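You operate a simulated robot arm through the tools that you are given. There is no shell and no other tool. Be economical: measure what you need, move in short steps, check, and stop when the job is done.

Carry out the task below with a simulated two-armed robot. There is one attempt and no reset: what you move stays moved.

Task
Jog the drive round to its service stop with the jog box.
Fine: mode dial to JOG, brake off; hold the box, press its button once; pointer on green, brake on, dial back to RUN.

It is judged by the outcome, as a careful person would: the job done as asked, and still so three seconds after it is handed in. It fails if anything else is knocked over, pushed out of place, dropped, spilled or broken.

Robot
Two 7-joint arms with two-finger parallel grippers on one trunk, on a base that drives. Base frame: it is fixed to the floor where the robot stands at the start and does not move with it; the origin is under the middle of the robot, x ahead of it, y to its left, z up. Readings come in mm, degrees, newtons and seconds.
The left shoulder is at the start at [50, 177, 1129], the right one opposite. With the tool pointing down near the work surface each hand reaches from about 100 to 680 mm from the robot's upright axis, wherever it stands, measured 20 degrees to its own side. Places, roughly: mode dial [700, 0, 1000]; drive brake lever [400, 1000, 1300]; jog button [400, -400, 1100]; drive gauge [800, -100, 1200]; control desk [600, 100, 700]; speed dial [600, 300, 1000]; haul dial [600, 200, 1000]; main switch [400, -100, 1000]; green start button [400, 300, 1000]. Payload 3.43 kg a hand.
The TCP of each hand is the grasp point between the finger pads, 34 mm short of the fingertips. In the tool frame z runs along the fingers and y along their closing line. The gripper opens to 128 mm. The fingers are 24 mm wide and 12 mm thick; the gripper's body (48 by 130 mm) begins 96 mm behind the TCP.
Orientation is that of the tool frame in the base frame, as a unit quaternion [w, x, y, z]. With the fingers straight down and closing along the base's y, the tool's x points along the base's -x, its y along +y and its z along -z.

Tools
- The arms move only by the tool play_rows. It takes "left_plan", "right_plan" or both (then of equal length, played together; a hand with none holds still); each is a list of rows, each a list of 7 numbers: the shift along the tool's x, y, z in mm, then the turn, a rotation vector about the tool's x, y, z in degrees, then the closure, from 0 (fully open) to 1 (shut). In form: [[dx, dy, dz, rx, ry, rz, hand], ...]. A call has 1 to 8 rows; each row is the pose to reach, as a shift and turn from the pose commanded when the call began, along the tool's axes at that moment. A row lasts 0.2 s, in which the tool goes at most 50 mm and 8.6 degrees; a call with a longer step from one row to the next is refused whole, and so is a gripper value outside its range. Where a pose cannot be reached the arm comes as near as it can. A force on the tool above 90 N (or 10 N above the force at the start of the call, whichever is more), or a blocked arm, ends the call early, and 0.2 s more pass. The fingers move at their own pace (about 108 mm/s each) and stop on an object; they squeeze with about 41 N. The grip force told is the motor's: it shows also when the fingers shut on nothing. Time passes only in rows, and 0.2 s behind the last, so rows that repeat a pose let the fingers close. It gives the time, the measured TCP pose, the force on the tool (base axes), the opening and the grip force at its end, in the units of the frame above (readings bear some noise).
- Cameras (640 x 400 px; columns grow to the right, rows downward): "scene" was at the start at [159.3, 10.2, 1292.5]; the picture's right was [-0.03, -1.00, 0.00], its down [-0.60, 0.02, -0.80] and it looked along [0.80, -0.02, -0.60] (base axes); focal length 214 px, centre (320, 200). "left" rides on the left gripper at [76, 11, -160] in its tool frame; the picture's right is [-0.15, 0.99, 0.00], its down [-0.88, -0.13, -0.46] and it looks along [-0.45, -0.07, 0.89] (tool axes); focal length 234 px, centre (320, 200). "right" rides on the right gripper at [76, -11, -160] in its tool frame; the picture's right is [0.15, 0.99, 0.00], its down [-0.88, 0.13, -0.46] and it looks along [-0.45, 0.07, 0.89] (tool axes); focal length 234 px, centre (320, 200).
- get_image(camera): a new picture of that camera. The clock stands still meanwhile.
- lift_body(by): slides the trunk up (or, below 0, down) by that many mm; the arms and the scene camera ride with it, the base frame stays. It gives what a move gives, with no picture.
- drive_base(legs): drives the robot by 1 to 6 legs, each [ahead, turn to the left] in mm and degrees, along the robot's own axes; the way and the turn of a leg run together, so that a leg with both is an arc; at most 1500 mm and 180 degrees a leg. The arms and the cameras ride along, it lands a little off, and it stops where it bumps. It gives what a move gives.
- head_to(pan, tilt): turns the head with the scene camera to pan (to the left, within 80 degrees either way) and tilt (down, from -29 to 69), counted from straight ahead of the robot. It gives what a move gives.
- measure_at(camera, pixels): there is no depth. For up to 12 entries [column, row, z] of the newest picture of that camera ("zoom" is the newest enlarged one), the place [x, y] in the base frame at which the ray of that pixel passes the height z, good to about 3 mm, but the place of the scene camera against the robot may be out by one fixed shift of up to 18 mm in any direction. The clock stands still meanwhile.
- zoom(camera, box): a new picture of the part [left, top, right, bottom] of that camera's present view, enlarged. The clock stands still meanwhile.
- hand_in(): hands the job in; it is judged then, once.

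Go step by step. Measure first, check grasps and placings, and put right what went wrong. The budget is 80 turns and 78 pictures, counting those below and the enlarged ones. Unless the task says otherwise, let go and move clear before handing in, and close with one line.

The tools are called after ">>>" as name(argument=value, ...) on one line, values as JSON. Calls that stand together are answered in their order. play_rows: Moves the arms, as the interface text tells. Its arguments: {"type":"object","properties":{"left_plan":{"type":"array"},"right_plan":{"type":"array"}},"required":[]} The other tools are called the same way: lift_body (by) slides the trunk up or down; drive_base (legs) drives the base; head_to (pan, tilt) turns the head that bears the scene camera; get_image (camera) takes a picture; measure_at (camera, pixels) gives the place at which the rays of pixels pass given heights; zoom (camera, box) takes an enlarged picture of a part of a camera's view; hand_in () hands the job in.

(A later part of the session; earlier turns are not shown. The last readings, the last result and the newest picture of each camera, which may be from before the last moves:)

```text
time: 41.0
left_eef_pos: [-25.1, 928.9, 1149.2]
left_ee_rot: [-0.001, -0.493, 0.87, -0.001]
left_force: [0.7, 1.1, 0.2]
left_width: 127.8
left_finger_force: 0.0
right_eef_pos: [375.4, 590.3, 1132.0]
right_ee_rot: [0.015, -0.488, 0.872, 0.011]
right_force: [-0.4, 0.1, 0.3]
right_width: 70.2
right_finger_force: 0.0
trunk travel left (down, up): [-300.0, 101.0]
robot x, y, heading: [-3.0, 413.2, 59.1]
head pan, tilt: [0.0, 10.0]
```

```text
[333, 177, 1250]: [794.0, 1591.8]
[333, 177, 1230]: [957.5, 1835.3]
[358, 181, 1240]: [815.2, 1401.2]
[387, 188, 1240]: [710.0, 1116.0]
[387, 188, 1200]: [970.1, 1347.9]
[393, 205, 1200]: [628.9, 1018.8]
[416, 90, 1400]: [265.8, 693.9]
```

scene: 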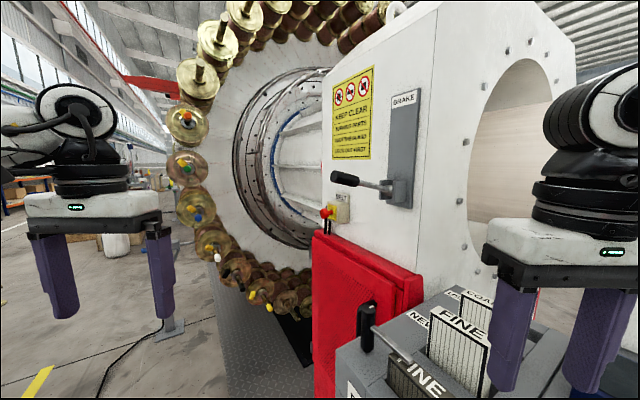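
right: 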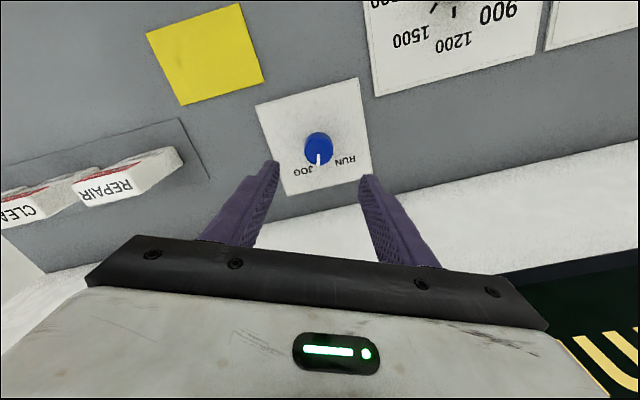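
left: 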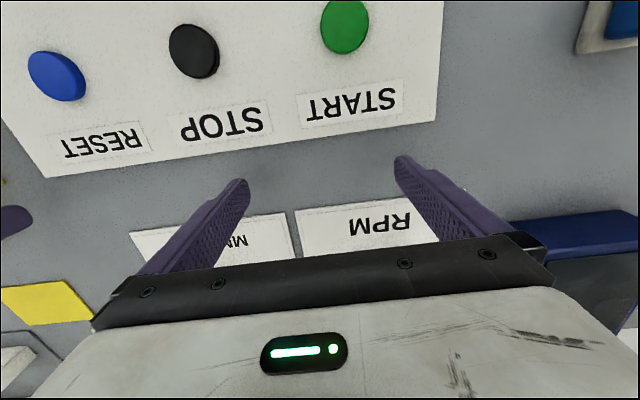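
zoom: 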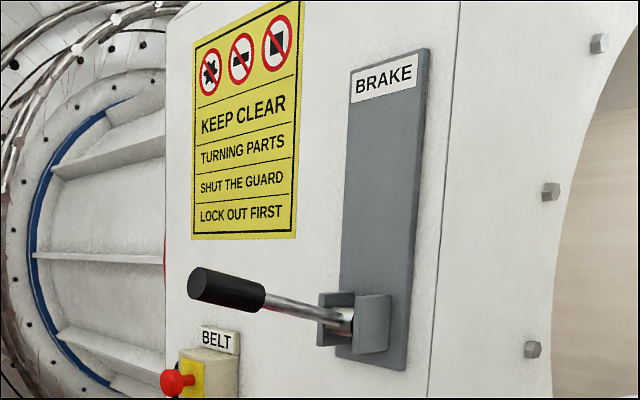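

Using both views, the handle end comes out near [385, 1018, 1300] and the pivot near [591, 1025, 1250]. So the lever stands about 14° above horizontal, with its plate running upward. I'll turn the base right to suit the left arm, then start pitching the left hand to horizontal.

>>> drive_base(legs=[[0, -25]])

>>> play_rows(left_plan=[[0, 0, -10, 0, -8, 0, 0.3], [0, 0, -20, 0, -16, 0, 0.6], [0, 0, -30, 0, -24, 0, 1], [0, 0, -40, 0, -32, 0, 1], [0, 0, -50, 0, -40, 0, 1], [0, 0, -50, 0, -48, 0, 1]])

>>> get_image(camera="scene")

```text
time: 42.6
left_eef_pos: [196.7, 888.5, 1149.0]
left_ee_rot: [-0.001, -0.294, 0.956, 0.0]
left_force: [0.3, 0.3, 0.9]
left_width: 128.3
left_finger_force: 0.0
right_eef_pos: [416.2, 412.9, 1132.7]
right_ee_rot: [0.016, -0.289, 0.957, 0.008]
right_force: [1.1, -1.2, -0.8]
right_width: 70.2
right_finger_force: 0.1
trunk travel left (down, up): [-300.0, 101.0]
robot x, y, heading: [0.4, 409.2, 34.1]
head pan, tilt: [0.0, 10.0]
```

```text
time: 44.0
left_eef_pos: [196.5, 888.5, 1199.5]
left_ee_rot: [0.389, -0.268, 0.873, 0.119]
left_force: [-0.7, 0.8, 1.1]
left_width: 0.0
left_finger_force: 33.1
right_eef_pos: [417.7, 413.1, 1133.0]
right_ee_rot: [0.015, -0.288, 0.957, 0.008]
right_force: [0.2, 0.2, -0.6]
right_width: 70.5
right_finger_force: 0.1
trunk travel left (down, up): [-300.0, 101.0]
robot x, y, heading: [-3.2, 410.0, 34.4]
head pan, tilt: [0.0, 10.0]
```

```text
39 pictures are left
```

scene: 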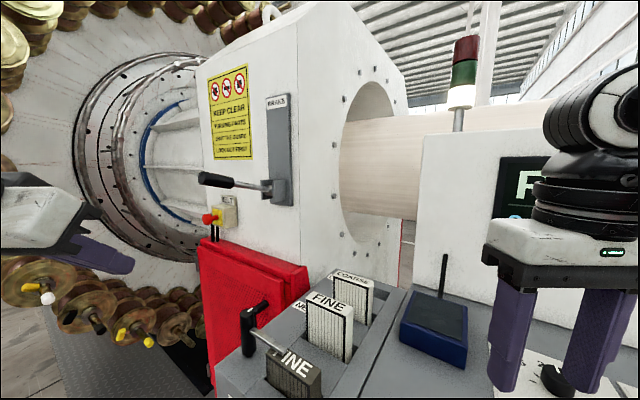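

The pitching works and the lever is at (200,178)–(285,190) here. I'll finish pitching the left hand to horizontal.

>>> play_rows(left_plan=[[0, 0, 0, 0, -8, 0, 1], [0, 0, 0, 0, -16, 0, 1], [0, 0, 0, 0, -24, 0, 1], [0, 0, 0, 0, -32, 0, 1], [0, 0, 0, 0, -42, 0, 1]])

>>> play_rows(left_plan=[[0, 0, 0, 0, -8, 0, 1], [0, 0, 0, 0, -16, 0, 1], [0, 0, 0, 0, -24, 0, 1], [0, 0, 0, 0, -32, 0, 1], [0, 0, 0, 0, -40, 0, 1], [0, 0, 0, 0, -42, 0, 1]])

>>> get_image(camera="left")

```text
refused: row 5 steps farther than a row can; nothing moved
```

```text
time: 45.4
left_eef_pos: [224.2, 930.2, 1227.0]
left_ee_rot: [0.676, -0.207, 0.677, 0.207]
left_force: [-0.3, -0.5, 0.8]
left_width: 0.1
left_finger_force: 32.9
left hand out of reach, approached as far as the arm can: row 3, 4, 5, 6
right_eef_pos: [418.1, 413.6, 1133.9]
right_ee_rot: [0.015, -0.289, 0.957, 0.007]
right_force: [0.0, 0.4, -0.6]
right_width: 70.4
right_finger_force: 0.0
trunk travel left (down, up): [-300.0, 101.0]
robot x, y, heading: [-3.8, 408.6, 33.9]
head pan, tilt: [0.0, 10.0]
```

```text
38 pictures are left
```

left: 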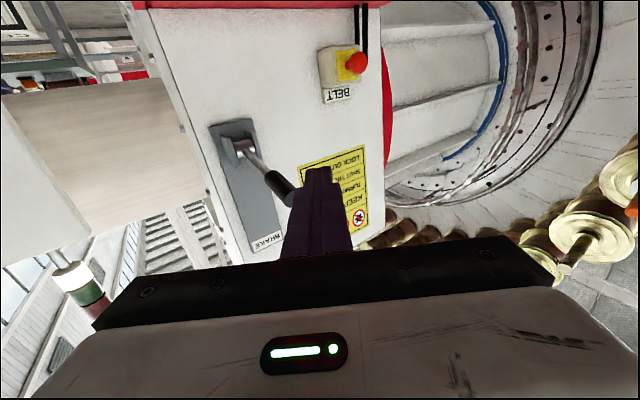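

The left hand is now horizontal and sees the lever at (245,150)–(288,198), with the picture upside down. I'll measure that ray, move the hand sideways with some yaw, and take a second view for a proper triangulation.

>>> measure_at(camera="left", pixels=[[288, 198, 1280], [288, 198, 1300], [268, 178, 1280], [268, 178, 1300], [243, 147, 1250], [243, 147, 1270]])

>>> play_rows(left_plan=[[3, -15, 0, -5, 0, 0, 1], [6, -30, 5, -10, 0, 0, 1], [10, -50, 10, -15, 0, 0, 1], [15, -70, 15, -20, 0, 0, 1], [15, -90, 20, -20, 0, 0, 1]])

>>> get_image(camera="left")

```text
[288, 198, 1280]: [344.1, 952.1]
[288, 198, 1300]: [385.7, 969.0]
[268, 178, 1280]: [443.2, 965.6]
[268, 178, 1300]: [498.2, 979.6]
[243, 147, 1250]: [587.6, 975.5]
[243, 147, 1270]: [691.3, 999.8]
```

```text
time: 46.6
left_eef_pos: [292.7, 866.6, 1211.3]
left_ee_rot: [0.629, -0.323, 0.629, 0.323]
left_force: [0.5, 0.5, 0.1]
left_width: 0.2
left_finger_force: 32.8
left hand out of reach, approached as far as the arm can: row 1, 2
right_eef_pos: [416.0, 412.5, 1132.3]
right_ee_rot: [0.016, -0.288, 0.958, 0.008]
right_force: [-0.4, 0.8, -0.3]
right_width: 70.6
right_finger_force: 0.1
trunk travel left (down, up): [-300.0, 101.0]
robot x, y, heading: [-6.5, 406.6, 34.0]
head pan, tilt: [0.0, 10.0]
```

```text
37 pictures are left
```

left: 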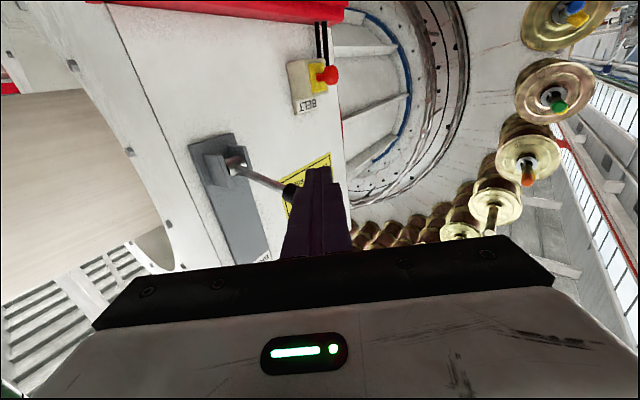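

The handle is partly behind the fingers, but the rod–grip joint at (285,189) and the pivot at (228,160) are visible. I'll measure them.

>>> measure_at(camera="left", pixels=[[284, 188, 1270], [284, 188, 1290], [228, 160, 1230], [228, 160, 1250], [238, 163, 1250], [238, 163, 1270]])

>>> zoom(camera="left", box=[180, 100, 340, 270])

```text
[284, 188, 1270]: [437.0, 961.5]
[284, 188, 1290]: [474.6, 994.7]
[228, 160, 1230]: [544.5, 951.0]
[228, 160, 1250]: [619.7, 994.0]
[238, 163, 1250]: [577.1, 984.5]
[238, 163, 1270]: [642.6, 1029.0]
```

```text
2.35 times, centred on (260, 185) of left
```

zoom: 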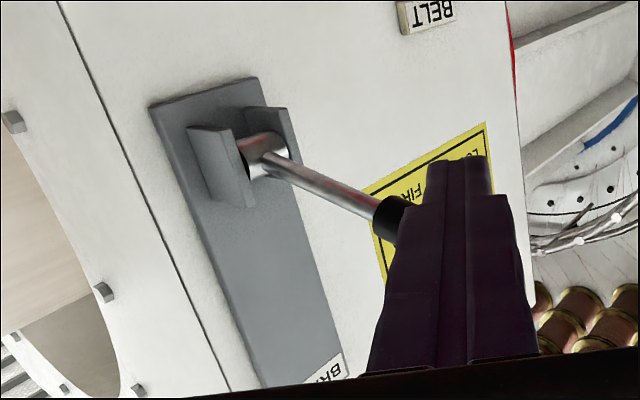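

The views agree on a handle grip from x ≈ 370 to 443 at y ≈ 966 and z ≈ 1285, with the pivot near [585, 972, 1250]. I'll bring the closed fingers under the grip from the side, well below it, then look.

>>> play_rows(left_plan=[[0, -10, 35, 0, 0, 0, 1], [0, -20, 70, 0, 0, 0, 1], [-10, -30, 105, 0, 0, 0, 1], [-24, -35, 134, 0, 0, 0, 1], [-24, -35, 134, 0, 0, 0, 1]])

>>> get_image(camera="left")

>>> get_image(camera="scene")

```text
time: 47.8
left_eef_pos: [398.4, 954.6, 1235.2]
left_ee_rot: [0.629, -0.322, 0.63, 0.322]
left_force: [0.4, -0.1, 0.2]
left_width: 0.2
left_finger_force: 33.0
right_eef_pos: [417.3, 414.1, 1132.6]
right_ee_rot: [0.016, -0.287, 0.958, 0.007]
right_force: [-0.5, -0.2, 0.0]
right_width: 70.5
right_finger_force: 0.1
trunk travel left (down, up): [-300.0, 101.0]
robot x, y, heading: [-3.4, 407.8, 34.2]
head pan, tilt: [0.0, 10.0]
```

```text
35 pictures are left
```

left: 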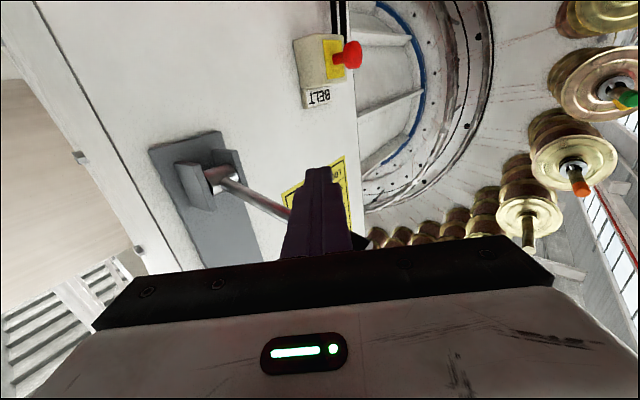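

```text
34 pictures are left
```

scene: 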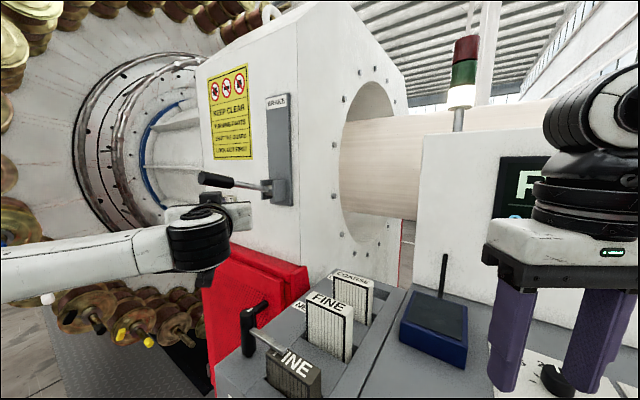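

The fingers are under the handle, which shows dark at (355,242). I'll push up along the lever's arc in a first part and read the force.

>>> play_rows(left_plan=[[-29, -1, 1, 0, 0, 0, 1], [-48, -3, 2, 0, 0, 0, 1], [-70, -6.5, 5, 0, 0, 0, 1], [-90, -13, 9, 0, 0, 0, 1], [-109, -21, 15, 0, 0, 0, 1], [-109, -21, 15, 0, 0, 0, 1]])

>>> get_image(camera="scene")

```text
time: 49.2
left_eef_pos: [425.0, 955.7, 1345.7]
left_ee_rot: [0.629, -0.323, 0.629, 0.322]
left_force: [0.0, 2.8, -1.1]
left_width: 0.0
left_finger_force: 32.9
right_eef_pos: [417.7, 414.1, 1134.4]
right_ee_rot: [0.015, -0.289, 0.957, 0.007]
right_force: [0.5, 0.2, 0.1]
right_width: 70.2
right_finger_force: 0.1
trunk travel left (down, up): [-300.0, 101.0]
robot x, y, heading: [0.3, 405.6, 34.1]
head pan, tilt: [0.0, 10.0]
```

```text
33 pictures are left
```

scene: 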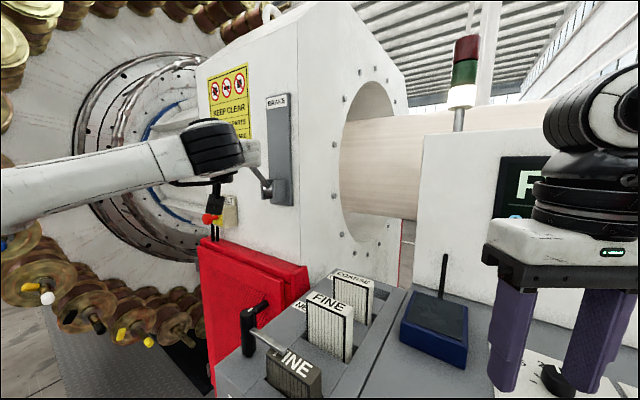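

The lever follows with little force; its rod now slopes up at (263,185). I'll continue along the arc toward its upper stop.

>>> play_rows(left_plan=[[-16, -9, 6, 0, 0, 0, 1], [-31, -18, 13, 0, 0, 0, 1], [-44, -30, 22, 0, 0, 0, 1], [-56, -41, 30, 0, 0, 0, 1]])

>>> get_image(camera="left")

>>> zoom(camera="scene", box=[190, 70, 350, 220])

```text
time: 50.2
left_eef_pos: [476.4, 953.4, 1401.9]
left_ee_rot: [0.63, -0.322, 0.629, 0.322]
left_force: [-0.7, -0.6, 0.7]
left_width: 0.0
left_finger_force: 32.9
right_eef_pos: [417.7, 413.9, 1132.8]
right_ee_rot: [0.016, -0.289, 0.957, 0.007]
right_force: [-0.7, 0.0, 0.4]
right_width: 70.5
right_finger_force: 0.1
trunk travel left (down, up): [-300.0, 101.0]
robot x, y, heading: [-2.5, 407.9, 33.9]
head pan, tilt: [0.0, 10.0]
```

```text
32 pictures are left
```

left: 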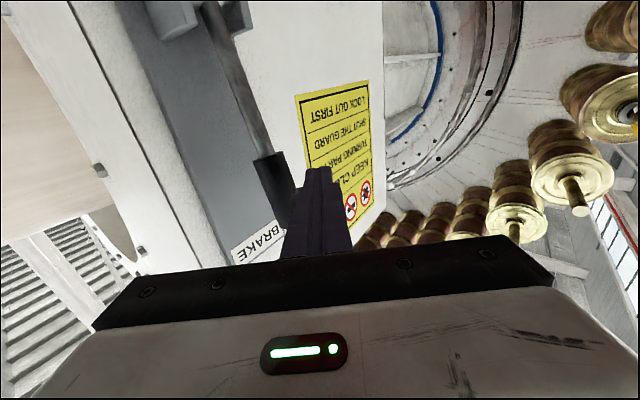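

```text
2.67 times, centred on (270, 145) of scene
```

zoom: 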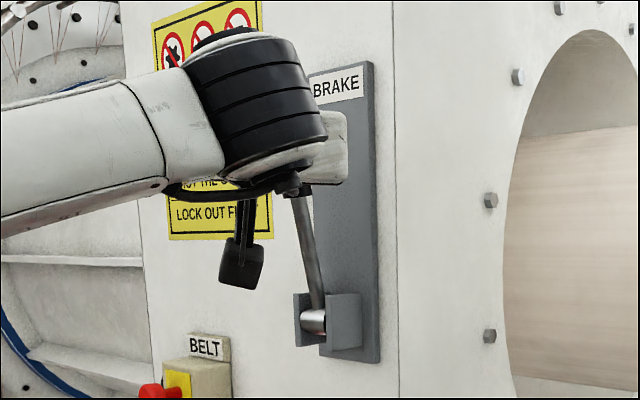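

The lever is steep now and the force is near zero, so it may have moved ahead of the finger. I'll push a bit further to feel for the stop.

>>> play_rows(left_plan=[[-7, -10, 7, 0, 0, 0, 1], [-14, -20, 14, 0, 0, 0, 1], [-21, -30, 22, 0, 0, 0, 1], [-21, -30, 22, 0, 0, 0, 1]])

>>> get_image(camera="left")

```text
time: 51.2
left_eef_pos: [504.2, 965.6, 1419.1]
left_ee_rot: [0.623, -0.334, 0.628, 0.325]
left_force: [-43.7, 0.2, -25.5]
left_width: 0.0
left_finger_force: 32.7
right_eef_pos: [411.9, 415.6, 1135.6]
right_ee_rot: [0.018, -0.288, 0.957, 0.006]
right_force: [0.6, 0.2, -0.1]
right_width: 70.3
right_finger_force: 0.0
trunk travel left (down, up): [-300.0, 101.0]
robot x, y, heading: [-1.9, 405.7, 34.0]
head pan, tilt: [0.0, 10.0]
```

```text
30 pictures are left
```

left: 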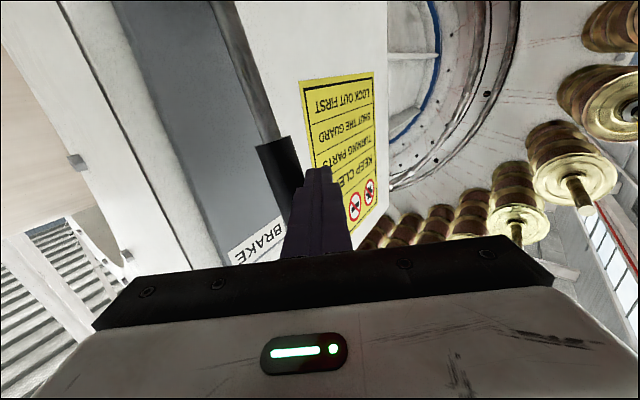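

There is now firm resistance of about 50 N, so the lever is at its upper stop. I'll back the hand off and check.

>>> play_rows(left_plan=[[0, 15, -15, 0, 0, 0, 1], [0, 30, -45, 0, 0, 0, 1], [0, 40, -80, 0, 0, 0, 1], [0, 46, -115, 0, 0, 0, 1], [20, 50, -150, 0, 0, 0, 1]])

>>> zoom(camera="scene", box=[190, 70, 350, 220])

```text
time: 52.4
left_eef_pos: [385.0, 863.3, 1402.2]
left_ee_rot: [0.63, -0.322, 0.63, 0.321]
left_force: [-0.1, -0.5, -0.1]
left_width: 0.0
left_finger_force: 33.2
right_eef_pos: [415.0, 413.8, 1133.1]
right_ee_rot: [0.016, -0.289, 0.957, 0.008]
right_force: [-0.1, -0.3, 1.8]
right_width: 70.5
right_finger_force: 0.0
trunk travel left (down, up): [-300.0, 101.0]
robot x, y, heading: [-7.3, 407.8, 33.9]
head pan, tilt: [0.0, 10.0]
```

```text
2.67 times, centred on (270, 145) of scene
```

zoom: 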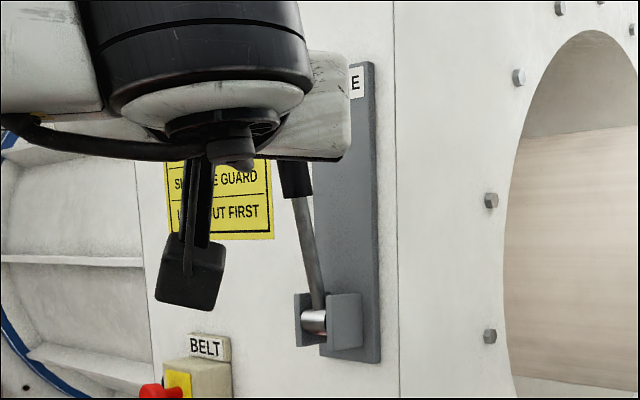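

The lever stays up, so the brake should be off. Now I'll retract the left arm a bit, back away and turn toward the right side of the desk for the jog box.

>>> play_rows(left_plan=[[0, 20, -30, 5, 0, 0, 1], [0, 40, -60, 10, 0, 0, 1], [0, 65, -95, 15, 0, 0, 1], [0, 88, -127, 20, 0, 0, 1], [0, 88, -127, 20, 0, 0, 1]])

>>> drive_base(legs=[[-160, 0], [0, -124]])

>>> head_to(pan=0, tilt=30)

>>> get_image(camera="scene")

```text
time: 53.6
left_eef_pos: [241.2, 813.2, 1400.5]
left_ee_rot: [0.676, -0.208, 0.676, 0.207]
left_force: [-0.7, -0.3, -0.1]
left_width: 0.0
left_finger_force: 32.7
right_eef_pos: [416.6, 414.0, 1132.5]
right_ee_rot: [0.016, -0.288, 0.957, 0.007]
right_force: [0.2, -0.7, 0.1]
right_width: 70.4
right_finger_force: 0.0
trunk travel left (down, up): [-300.0, 101.0]
robot x, y, heading: [-3.0, 402.9, 34.1]
head pan, tilt: [0.0, 10.0]
```

```text
time: 60.2
left_eef_pos: [61.3, -115.4, 1400.1]
left_ee_rot: [0.498, 0.501, 0.5, -0.5]
left_force: [0.5, -0.2, -0.2]
left_width: 0.1
left_finger_force: 33.0
right_eef_pos: [-369.0, -33.6, 1132.8]
right_ee_rot: [0.014, 0.712, 0.702, -0.012]
right_force: [-0.4, 0.2, 0.4]
right_width: 70.4
right_finger_force: 0.0
trunk travel left (down, up): [-300.0, 101.0]
robot x, y, heading: [-138.2, 315.0, -90.2]
head pan, tilt: [0.0, 10.0]
```

```text
time: 61.1
left_eef_pos: [61.1, -114.9, 1401.1]
left_ee_rot: [0.498, 0.501, 0.5, -0.501]
left_force: [0.1, -0.7, -0.5]
left_width: 0.2
left_finger_force: 32.8
right_eef_pos: [-368.6, -33.9, 1133.1]
right_ee_rot: [0.015, 0.712, 0.702, -0.011]
right_force: [0.5, 0.6, 0.2]
right_width: 70.3
right_finger_force: 0.1
trunk travel left (down, up): [-300.0, 101.0]
robot x, y, heading: [-132.7, 312.3, -90.2]
head pan, tilt: [0.0, 30.0]
```

```text
28 pictures are left
```

scene: 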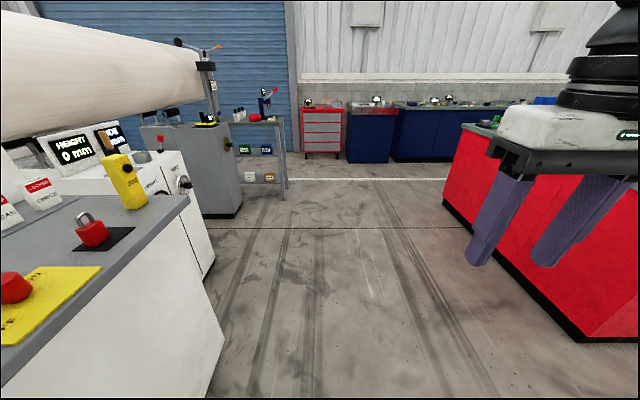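

The aisle along -y is clear and the red cabinet is well off to the right. I'll drive 720 mm and turn left to face the box.

>>> drive_base(legs=[[720, 0], [0, 90]])

>>> head_to(pan=0, tilt=25)

>>> get_image(camera="scene")

>>> zoom(camera="scene", box=[240, 150, 440, 300])

```text
time: 68.8
left_eef_pos: [293.6, -206.6, 1400.4]
left_ee_rot: [0.707, 0.004, 0.707, -0.004]
left_force: [-0.8, 0.2, 0.1]
left_width: 0.0
left_finger_force: 32.6
right_eef_pos: [208.5, -636.2, 1133.0]
right_ee_rot: [0.018, 0.01, 1.0, 0.003]
right_force: [0.2, 0.4, 0.3]
right_width: 70.5
right_finger_force: 0.1
trunk travel left (down, up): [-300.0, 101.0]
robot x, y, heading: [-139.9, -402.9, -0.7]
head pan, tilt: [0.0, 30.0]
```

```text
time: 69.4
left_eef_pos: [292.5, -207.9, 1401.1]
left_ee_rot: [0.706, 0.004, 0.708, -0.005]
left_force: [-0.1, 0.5, -1.0]
left_width: 0.1
left_finger_force: 32.6
right_eef_pos: [207.8, -636.4, 1132.9]
right_ee_rot: [0.016, 0.01, 1.0, 0.003]
right_force: [0.0, -0.7, 0.5]
right_width: 70.4
right_finger_force: 0.1
trunk travel left (down, up): [-300.0, 101.0]
robot x, y, heading: [-143.1, -401.3, -0.5]
head pan, tilt: [0.0, 25.0]
```

```text
27 pictures are left
```

scene: 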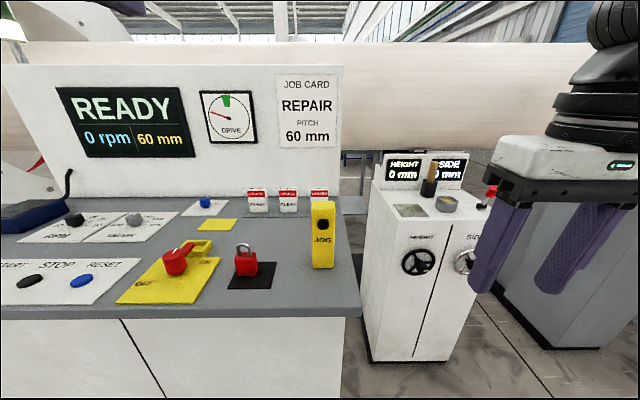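

```text
2.67 times, centred on (340, 225) of scene
```

zoom: 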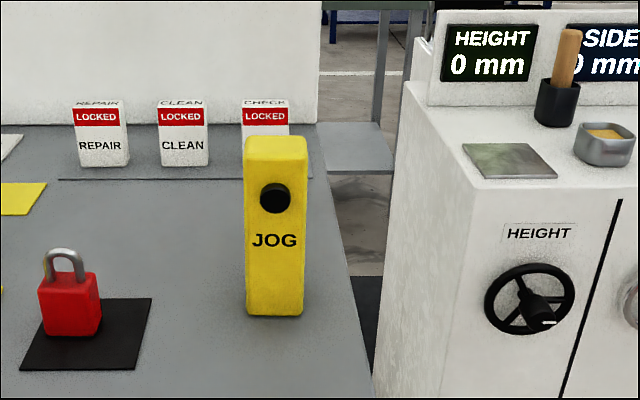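

Here the box faces the robot squarely, with the button at (323,224) and the gauge at (225,115) in view. I'll measure the box's base and the button.

>>> measure_at(camera="scene", pixels=[[312.6, 268.5, 950], [333.6, 268.5, 950], [312, 207, 1110], [335, 207, 1110], [323, 224, 1070], [323, 224, 1080], [312, 201, 1110]])

```text
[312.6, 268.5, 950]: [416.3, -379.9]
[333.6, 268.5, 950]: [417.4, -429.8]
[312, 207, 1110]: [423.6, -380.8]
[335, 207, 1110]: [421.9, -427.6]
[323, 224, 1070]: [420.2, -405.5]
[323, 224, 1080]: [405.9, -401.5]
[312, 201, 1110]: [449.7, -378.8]
```

The box's front face is at x ≈ 417, with y from -380 to -429, its top near z 1112 and the button near z 1072. I'll raise the right hand and bring it over the box, opened, to check with its own camera.

>>> play_rows(right_plan=[[0, 0, -35, 0, 0, 0, 0.3], [0, 0, -65, 0, 0, 0, 0.15], [-20, 40, -65, 0, 0, 0, 0.1], [-40, 80, -65, 0, 0, 0, 0.1], [-60, 120, -65, 0, 0, 0, 0.1], [-85, 160, -65, 0, 0, 0, 0.1], [-110, 200, -65, 0, 0, 0, 0.1], [-130, 230, -65, 0, 0, 0, 0.1]])

>>> get_image(camera="right")

```text
time: 71.2
left_eef_pos: [292.0, -207.3, 1401.3]
left_ee_rot: [0.707, 0.004, 0.707, -0.004]
left_force: [0.1, 0.0, -0.8]
left_width: 0.0
left_finger_force: 32.9
right_eef_pos: [342.6, -405.6, 1204.0]
right_ee_rot: [0.019, 0.01, 1.0, 0.002]
right_force: [-0.1, 0.6, 0.6]
right_width: 115.2
right_finger_force: 0.0
trunk travel left (down, up): [-300.0, 101.0]
robot x, y, heading: [-136.7, -404.7, -0.7]
head pan, tilt: [0.0, 25.0]
```

```text
25 pictures are left
```

right: 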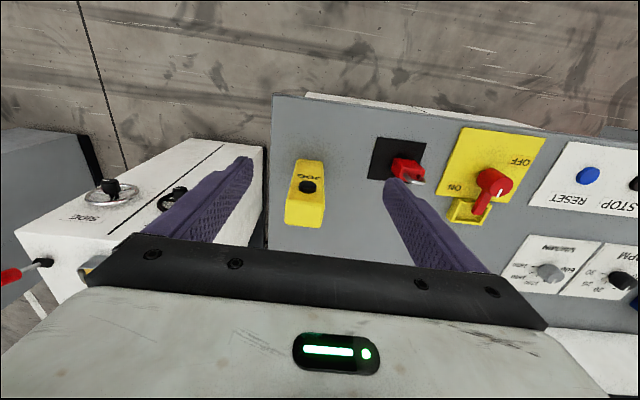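

The right camera shows the box top at about (283–325, 200–227) and the button at (307,186). I'll measure both.

>>> measure_at(camera="right", pixels=[[287, 201, 1110], [325, 205, 1110], [284, 223, 1110], [321, 227, 1110], [307, 186, 1072], [296, 158, 950], [322, 162, 950]])

```text
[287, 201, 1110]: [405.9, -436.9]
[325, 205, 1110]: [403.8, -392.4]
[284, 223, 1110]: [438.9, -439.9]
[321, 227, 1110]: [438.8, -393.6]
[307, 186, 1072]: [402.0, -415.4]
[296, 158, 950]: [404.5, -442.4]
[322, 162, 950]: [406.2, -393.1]
```

By the right camera the box centre is [422, -416]. I'll move over it, lower to z about 1092 and close on its sides.

>>> play_rows(right_plan=[[-40, -5, 0, 0, 0, 0, 0.1], [-79, -10, 0, 0, 0, 0, 0.1], [-79, -10, 0, 0, 0, 0, 0.1], [-79, -10, 40, 0, 0, 0, 0.1], [-79, -10, 80, 0, 0, 0, 0.1], [-79, -10, 112, 0, 0, 0, 0.1], [-79, -10, 112, 0, 0, 0, 0.1]])

>>> zoom(camera="scene", box=[220, 130, 440, 290])

```text
time: 72.8
left_eef_pos: [291.8, -207.2, 1400.6]
left_ee_rot: [0.706, 0.004, 0.708, -0.005]
left_force: [-0.6, -0.3, -0.6]
left_width: 0.0
left_finger_force: 32.9
right_eef_pos: [425.3, -420.3, 1094.4]
right_ee_rot: [0.019, 0.01, 1.0, 0.002]
right_force: [-0.5, -0.3, 0.1]
right_width: 115.2
right_finger_force: 0.0
right hand out of reach, approached as far as the arm can: row 2, 3, 4
trunk travel left (down, up): [-300.0, 101.0]
robot x, y, heading: [-139.3, -404.0, -0.7]
head pan, tilt: [0.0, 25.0]
```

```text
2.50 times, centred on (330, 210) of scene
```

zoom: 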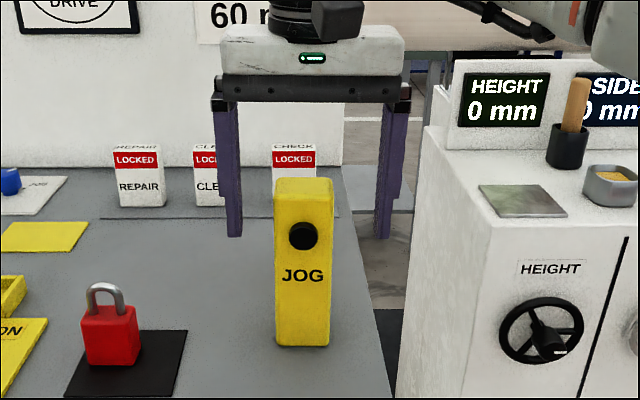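

The fingers straddle the box. I'll shift 3 mm to centre and close gently.

>>> play_rows(right_plan=[[0, 3, 0, 0, 0, 0, 0.3], [0, 3, 0, 0, 0, 0, 0.5], [0, 3, 0, 0, 0, 0, 0.6], [0, 3, 0, 0, 0, 0, 0.68], [0, 3, 0, 0, 0, 0, 0.7], [0, 3, 0, 0, 0, 0, 0.7]])

>>> zoom(camera="scene", box=[220, 130, 440, 290])

```text
time: 74.2
left_eef_pos: [291.6, -207.1, 1400.6]
left_ee_rot: [0.706, 0.003, 0.708, -0.004]
left_force: [0.7, 0.3, 0.0]
left_width: 0.1
left_finger_force: 33.1
right_eef_pos: [425.0, -418.6, 1094.9]
right_ee_rot: [0.018, 0.01, 1.0, 0.002]
right_force: [-0.3, 1.3, -0.2]
right_width: 49.8
right_finger_force: 41.1
trunk travel left (down, up): [-300.0, 101.0]
robot x, y, heading: [-136.9, -403.8, -0.8]
head pan, tilt: [0.0, 25.0]
```

```text
2.50 times, centred on (330, 210) of scene
```

zoom: 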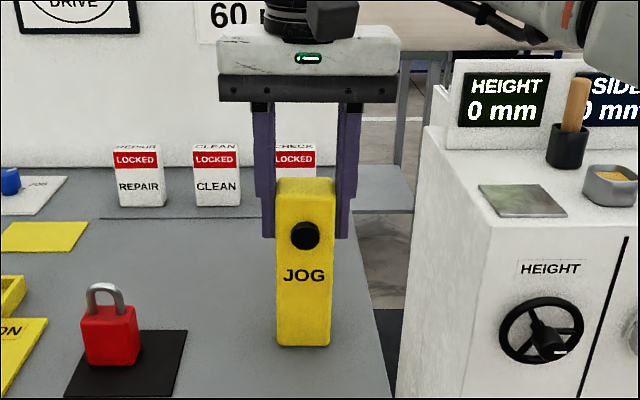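

The box is held firmly at 49.8 mm with 41 N. Now I'll lower the left hand, still pointing forward, to button height beside the box.

>>> play_rows(left_plan=[[42, 0, -5, 0, 0, 0, 1], [84, 0, -5, 0, 0, 0, 1], [126, 0, -5, 0, 0, 0, 1], [168, 0, -5, 0, 0, 0, 1], [210, 0, -5, 0, 0, 0, 1], [252, 0, -5, 0, 0, 0, 1], [294, 0, -5, 0, 0, 0, 1], [328, 0, -5, 0, 0, 0, 1]])

>>> play_rows(left_plan=[[0, -42, 0, 0, 0, 0, 1], [0, -84, 0, 0, 0, 0, 1], [0, -126, 0, 0, 0, 0, 1], [0, -168, 0, 0, 0, 0, 1], [0, -208, 0, 0, 0, 0, 1], [0, -208, 0, 0, 0, 0, 1]])

>>> get_image(camera="scene")

>>> get_image(camera="left")

```text
time: 76.0
left_eef_pos: [345.8, -262.2, 1072.7]
left_ee_rot: [0.706, 0.0, 0.709, -0.001]
left_force: [0.7, 0.3, 0.7]
left_width: 0.1
left_finger_force: 33.1
left hand out of reach, approached as far as the arm can: row 3, 4, 5, 6, 7, 8
right_eef_pos: [425.6, -416.5, 1094.1]
right_ee_rot: [0.019, 0.01, 1.0, 0.002]
right_force: [0.8, 0.2, 0.3]
right_width: 49.7
right_finger_force: 40.8
trunk travel left (down, up): [-300.0, 101.0]
robot x, y, heading: [-137.7, -401.5, -0.8]
head pan, tilt: [0.0, 25.0]
```

```text
time: 77.4
left_eef_pos: [351.1, -459.2, 1078.0]
left_ee_rot: [0.704, -0.019, 0.71, -0.001]
left_force: [-0.1, -0.4, -0.3]
left_width: 0.0
left_finger_force: 33.3
right_eef_pos: [425.2, -417.8, 1094.7]
right_ee_rot: [0.018, 0.011, 1.0, 0.003]
right_force: [-0.5, 0.1, 0.5]
right_width: 49.9
right_finger_force: 41.0
trunk travel left (down, up): [-300.0, 101.0]
robot x, y, heading: [-140.8, -401.5, -0.8]
head pan, tilt: [0.0, 25.0]
```

```text
22 pictures are left
```

scene: 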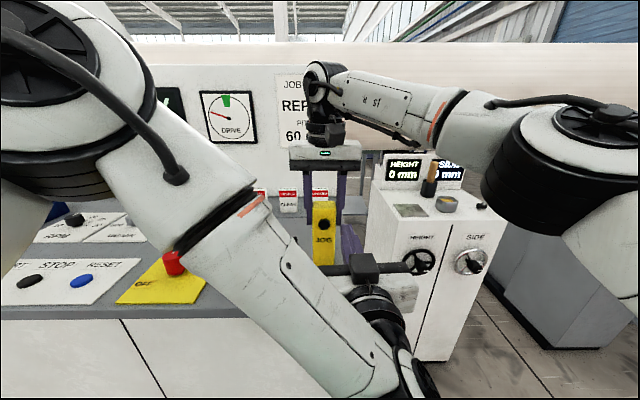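

```text
21 pictures are left
```

left: 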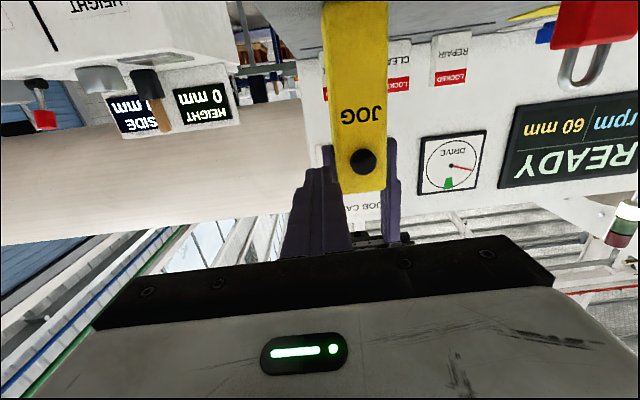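

The left fingers are at y = -459, just right of the button, without touching. The left camera sees the button at (364,161) and even the gauge at (450,165). I'll measure the button.

>>> measure_at(camera="left", pixels=[[364, 161, 1068], [364, 161, 1072], [364, 161, 1076], [364, 161, 1080]])

>>> measure_at(camera="scene", pixels=[[324, 224, 1070], [324, 224, 1075], [324, 224, 1080]])

```text
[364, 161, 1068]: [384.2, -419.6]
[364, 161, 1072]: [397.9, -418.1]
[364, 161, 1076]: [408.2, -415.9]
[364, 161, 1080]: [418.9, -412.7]
```

```text
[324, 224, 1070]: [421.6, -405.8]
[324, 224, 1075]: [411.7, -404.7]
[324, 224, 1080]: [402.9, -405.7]
```

The button is at about [399, -417, 1072]. I'll back off slightly and align the fingertips with it.

>>> play_rows(left_plan=[[3, 0, -8, 0, 0, 0, 1], [6, 20, -12, 0, 0, 0, 1], [6, 42, -12, 0, 0, 0, 1], [6, 42, -12, 0, 0, 0, 1]])

>>> get_image(camera="left")

```text
time: 78.4
left_eef_pos: [329.9, -428.9, 1066.2]
left_ee_rot: [0.704, -0.001, 0.71, -0.005]
left_force: [-0.6, -0.3, 0.1]
left_width: 0.0
left_finger_force: 33.6
right_eef_pos: [423.9, -418.4, 1093.4]
right_ee_rot: [0.017, 0.01, 1.0, 0.003]
right_force: [-0.4, 0.9, 0.7]
right_width: 49.6
right_finger_force: 40.9
trunk travel left (down, up): [-300.0, 101.0]
robot x, y, heading: [-140.5, -401.1, -0.7]
head pan, tilt: [0.0, 25.0]
```

```text
20 pictures are left
```

left: 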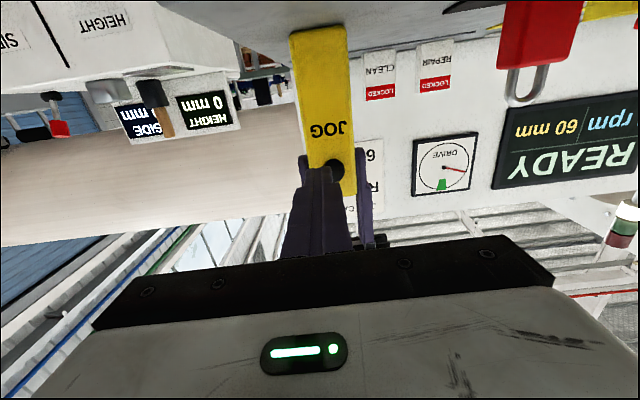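

The hand is at y = -429, z = 1066, so I'll correct by +12 and +6 and close in to just short of the button.

>>> play_rows(left_plan=[[-6, 12, 0, 0, 0, 0, 1], [-6, 12, 10, 0, 0, 0, 1], [-6, 12, 20, 0, 0, 0, 1], [-6, 12, 20, 0, 0, 0, 1]])

>>> zoom(camera="left", box=[220, 80, 480, 250])

```text
time: 79.4
left_eef_pos: [348.4, -421.6, 1071.2]
left_ee_rot: [0.706, 0.004, 0.708, -0.004]
left_force: [-0.3, -0.6, -0.3]
left_width: 0.1
left_finger_force: 33.0
right_eef_pos: [424.2, -417.8, 1095.1]
right_ee_rot: [0.017, 0.011, 1.0, 0.003]
right_force: [-0.1, -0.4, -0.2]
right_width: 49.6
right_finger_force: 40.7
trunk travel left (down, up): [-300.0, 101.0]
robot x, y, heading: [-139.5, -399.5, -0.7]
head pan, tilt: [0.0, 25.0]
```

```text
2.35 times, centred on (350, 165) of left
```

zoom: 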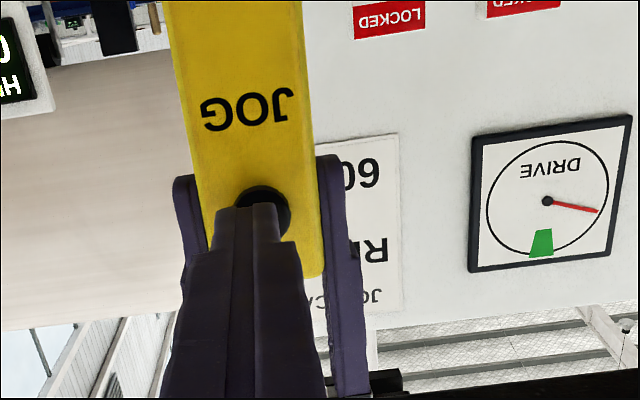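

The fingertips sit in front of the button at (255,205) in the enlargement. I'll press in small steps and then watch the gauge.

>>> play_rows(left_plan=[[0, 4, 6, 0, 0, 0, 1], [0, 4, 11, 0, 0, 0, 1], [0, 4, 15, 0, 0, 0, 1], [0, 4, 18, 0, 0, 0, 1]])

>>> zoom(camera="left", box=[220, 80, 480, 250])

```text
time: 80.4
left_eef_pos: [366.1, -418.9, 1070.9]
left_ee_rot: [0.706, 0.004, 0.708, -0.005]
left_force: [-1.3, 0.1, -0.9]
left_width: 0.0
left_finger_force: 33.0
right_eef_pos: [425.2, -417.6, 1094.8]
right_ee_rot: [0.018, 0.012, 1.0, 0.002]
right_force: [1.7, -0.2, 0.7]
right_width: 49.6
right_finger_force: 40.7
trunk travel left (down, up): [-300.0, 101.0]
robot x, y, heading: [-138.6, -405.4, -0.6]
head pan, tilt: [0.0, 25.0]
```

```text
2.35 times, centred on (350, 165) of left
```

zoom: 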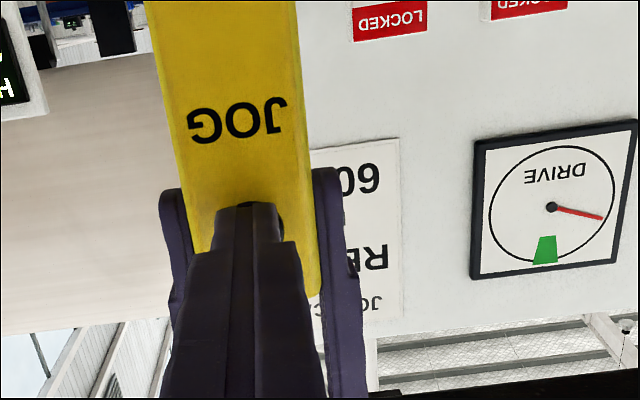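

There is a light touch of about 1.5 N and the pointer hasn't moved yet. I'll press 6 mm more.

>>> play_rows(left_plan=[[0, 0, 3, 0, 0, 0, 1], [0, 0, 6, 0, 0, 0, 1]])

>>> zoom(camera="left", box=[220, 80, 480, 250])

```text
time: 81.0
left_eef_pos: [370.6, -418.6, 1072.6]
left_ee_rot: [0.706, 0.004, 0.708, -0.004]
left_force: [-13.8, 0.1, 1.5]
left_width: 0.0
left_finger_force: 33.1
right_eef_pos: [426.0, -419.3, 1095.0]
right_ee_rot: [0.02, 0.012, 1.0, 0.002]
right_force: [14.9, -0.1, -0.7]
right_width: 49.9
right_finger_force: 40.9
trunk travel left (down, up): [-300.0, 101.0]
robot x, y, heading: [-139.7, -402.2, -1.0]
head pan, tilt: [0.0, 25.0]
```

```text
2.35 times, centred on (350, 165) of left
```

zoom: 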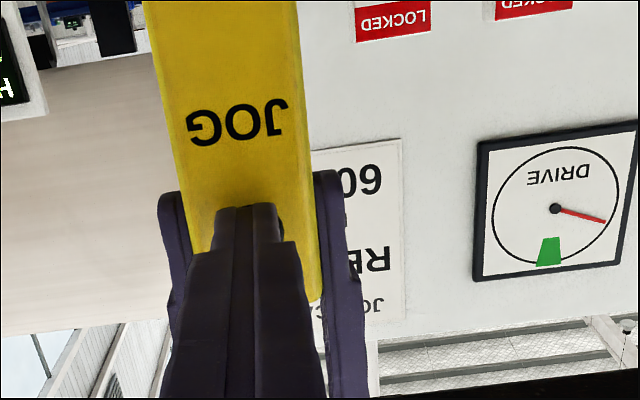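

The force is now 14 N on the button and the pointer may just be starting to move. I'll hold for 0.4 s and look.

>>> play_rows(left_plan=[[0, 0, 0, 0, 0, 0, 1]])

>>> zoom(camera="left", box=[220, 80, 480, 250])

```text
time: 81.4
left_eef_pos: [371.5, -419.3, 1071.7]
left_ee_rot: [0.707, 0.004, 0.707, -0.005]
left_force: [-16.2, 0.0, 1.7]
left_width: 0.1
left_finger_force: 33.1
right_eef_pos: [425.7, -419.0, 1093.7]
right_ee_rot: [0.018, 0.011, 1.0, 0.002]
right_force: [16.1, -0.6, -1.5]
right_width: 49.6
right_finger_force: 40.6
trunk travel left (down, up): [-300.0, 101.0]
robot x, y, heading: [-141.6, -404.4, -0.6]
head pan, tilt: [0.0, 25.0]
```

```text
2.35 times, centred on (350, 165) of left
```

zoom: 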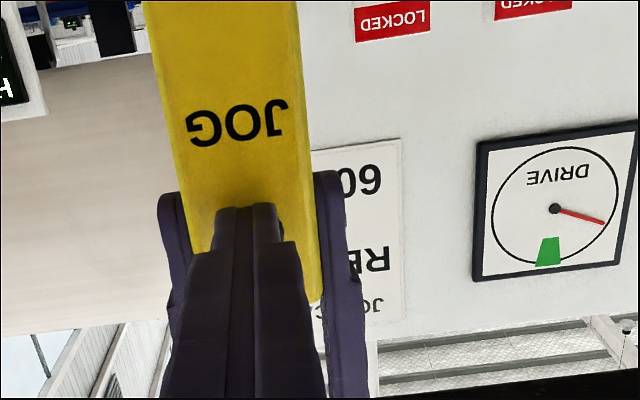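

The pointer has barely changed. I'll press a few mm further.

>>> play_rows(left_plan=[[0, 0, 3, 0, 0, 0, 1], [0, 0, 6, 0, 0, 0, 1]])

>>> zoom(camera="left", box=[380, 110, 500, 210])

```text
time: 82.0
left_eef_pos: [378.1, -418.2, 1071.8]
left_ee_rot: [0.706, 0.004, 0.708, -0.003]
left_force: [-36.9, -0.2, 2.2]
left_width: 0.2
left_finger_force: 33.2
right_eef_pos: [429.4, -418.9, 1093.4]
right_ee_rot: [0.025, 0.013, 1.0, 0.004]
right_force: [36.6, -0.9, -1.5]
right_width: 49.3
right_finger_force: 40.7
trunk travel left (down, up): [-300.0, 101.0]
robot x, y, heading: [-141.3, -402.5, -0.5]
head pan, tilt: [0.0, 25.0]
```

```text
4.00 times, centred on (440, 160) of left
```

zoom: 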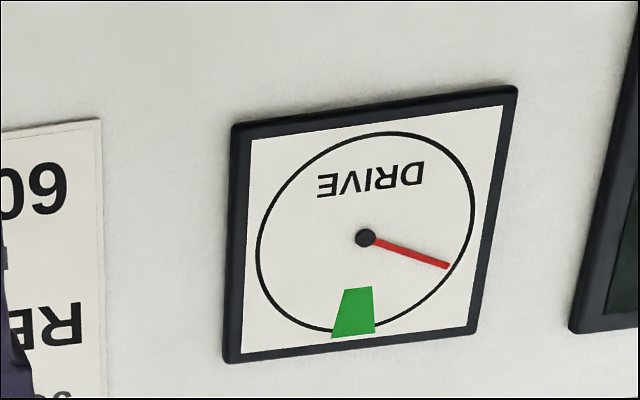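

The pointer's slope has crept from 0.24 to 0.33, so the drive seems to be turning slowly. I'll hold steady and check again.

>>> play_rows(left_plan=[[0, 0, 0, 0, 0, 0, 1], [0, 0, 0, 0, 0, 0, 1], [0, 0, 0, 0, 0, 0, 1], [0, 0, 0, 0, 0, 0, 1], [0, 0, 0, 0, 0, 0, 1]])

>>> zoom(camera="left", box=[380, 110, 500, 210])

```text
time: 83.2
left_eef_pos: [376.9, -418.1, 1071.8]
left_ee_rot: [0.706, 0.004, 0.708, -0.004]
left_force: [-38.9, 1.8, 1.5]
left_width: 0.3
left_finger_force: 33.3
right_eef_pos: [429.1, -418.5, 1094.2]
right_ee_rot: [0.025, 0.012, 1.0, 0.003]
right_force: [38.9, -1.8, 0.5]
right_width: 49.5
right_finger_force: 40.4
trunk travel left (down, up): [-300.0, 101.0]
robot x, y, heading: [-141.6, -403.3, -0.6]
head pan, tilt: [0.0, 25.0]
```

```text
4.00 times, centred on (440, 160) of left
```

zoom: 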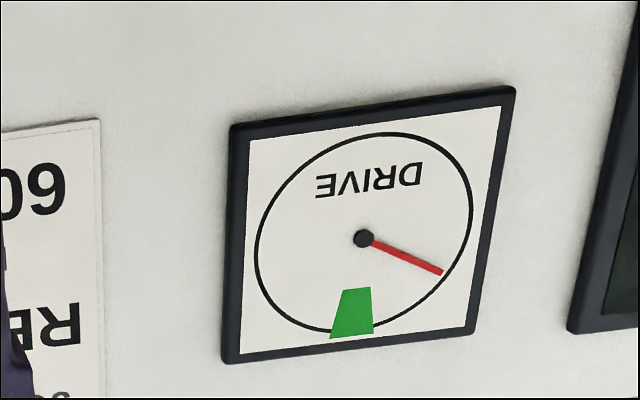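

The pointer is clearly moving, at roughly 3–4°/s with about 61° left to green. I'll keep holding for about 5.4 s.

>>> play_rows(left_plan=[[0, 0, 0, 0, 0, 0, 1], [0, 0, 0, 0, 0, 0, 1], [0, 0, 0, 0, 0, 0, 1], [0, 0, 0, 0, 0, 0, 1], [0, 0, 0, 0, 0, 0, 1], [0, 0, 0, 0, 0, 0, 1], [0, 0, 0, 0, 0, 0, 1], [0, 0, 0, 0, 0, 0, 1]])

>>> play_rows(left_plan=[[0, 0, 0, 0, 0, 0, 1], [0, 0, 0, 0, 0, 0, 1], [0, 0, 0, 0, 0, 0, 1], [0, 0, 0, 0, 0, 0, 1], [0, 0, 0, 0, 0, 0, 1], [0, 0, 0, 0, 0, 0, 1], [0, 0, 0, 0, 0, 0, 1], [0, 0, 0, 0, 0, 0, 1]])

>>> play_rows(left_plan=[[0, 0, 0, 0, 0, 0, 1], [0, 0, 0, 0, 0, 0, 1], [0, 0, 0, 0, 0, 0, 1], [0, 0, 0, 0, 0, 0, 1], [0, 0, 0, 0, 0, 0, 1], [0, 0, 0, 0, 0, 0, 1], [0, 0, 0, 0, 0, 0, 1], [0, 0, 0, 0, 0, 0, 1]])

>>> zoom(camera="left", box=[380, 110, 500, 210])

```text
time: 85.0
left_eef_pos: [377.6, -418.5, 1072.0]
left_ee_rot: [0.706, 0.005, 0.708, -0.003]
left_force: [-37.4, 0.5, 0.4]
left_width: 0.0
left_finger_force: 33.1
right_eef_pos: [428.5, -419.2, 1095.4]
right_ee_rot: [0.025, 0.012, 1.0, 0.003]
right_force: [37.2, -0.4, -0.3]
right_width: 49.6
right_finger_force: 41.4
trunk travel left (down, up): [-300.0, 101.0]
robot x, y, heading: [-139.1, -405.2, -0.9]
head pan, tilt: [0.0, 25.0]
```

```text
time: 86.8
left_eef_pos: [377.1, -418.2, 1071.2]
left_ee_rot: [0.706, 0.005, 0.708, -0.004]
left_force: [-37.1, 0.5, 0.4]
left_width: 0.2
left_finger_force: 33.1
right_eef_pos: [428.3, -417.7, 1094.7]
right_ee_rot: [0.025, 0.012, 1.0, 0.003]
right_force: [36.6, -0.4, 1.1]
right_width: 49.8
right_finger_force: 41.3
trunk travel left (down, up): [-300.0, 101.0]
robot x, y, heading: [-139.9, -402.3, -0.5]
head pan, tilt: [0.0, 25.0]
```

```text
time: 88.6
left_eef_pos: [377.2, -419.4, 1070.5]
left_ee_rot: [0.706, 0.005, 0.708, -0.004]
left_force: [-37.2, 0.1, -0.3]
left_width: 0.0
left_finger_force: 32.7
right_eef_pos: [428.6, -418.6, 1096.0]
right_ee_rot: [0.025, 0.012, 1.0, 0.003]
right_force: [36.1, -0.4, 1.0]
right_width: 49.7
right_finger_force: 41.1
trunk travel left (down, up): [-300.0, 101.0]
robot x, y, heading: [-138.7, -401.6, -0.6]
head pan, tilt: [0.0, 25.0]
```

```text
4.00 times, centred on (440, 160) of left
```

zoom: 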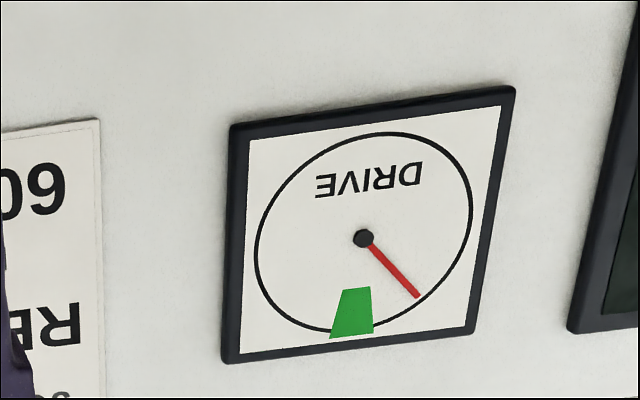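

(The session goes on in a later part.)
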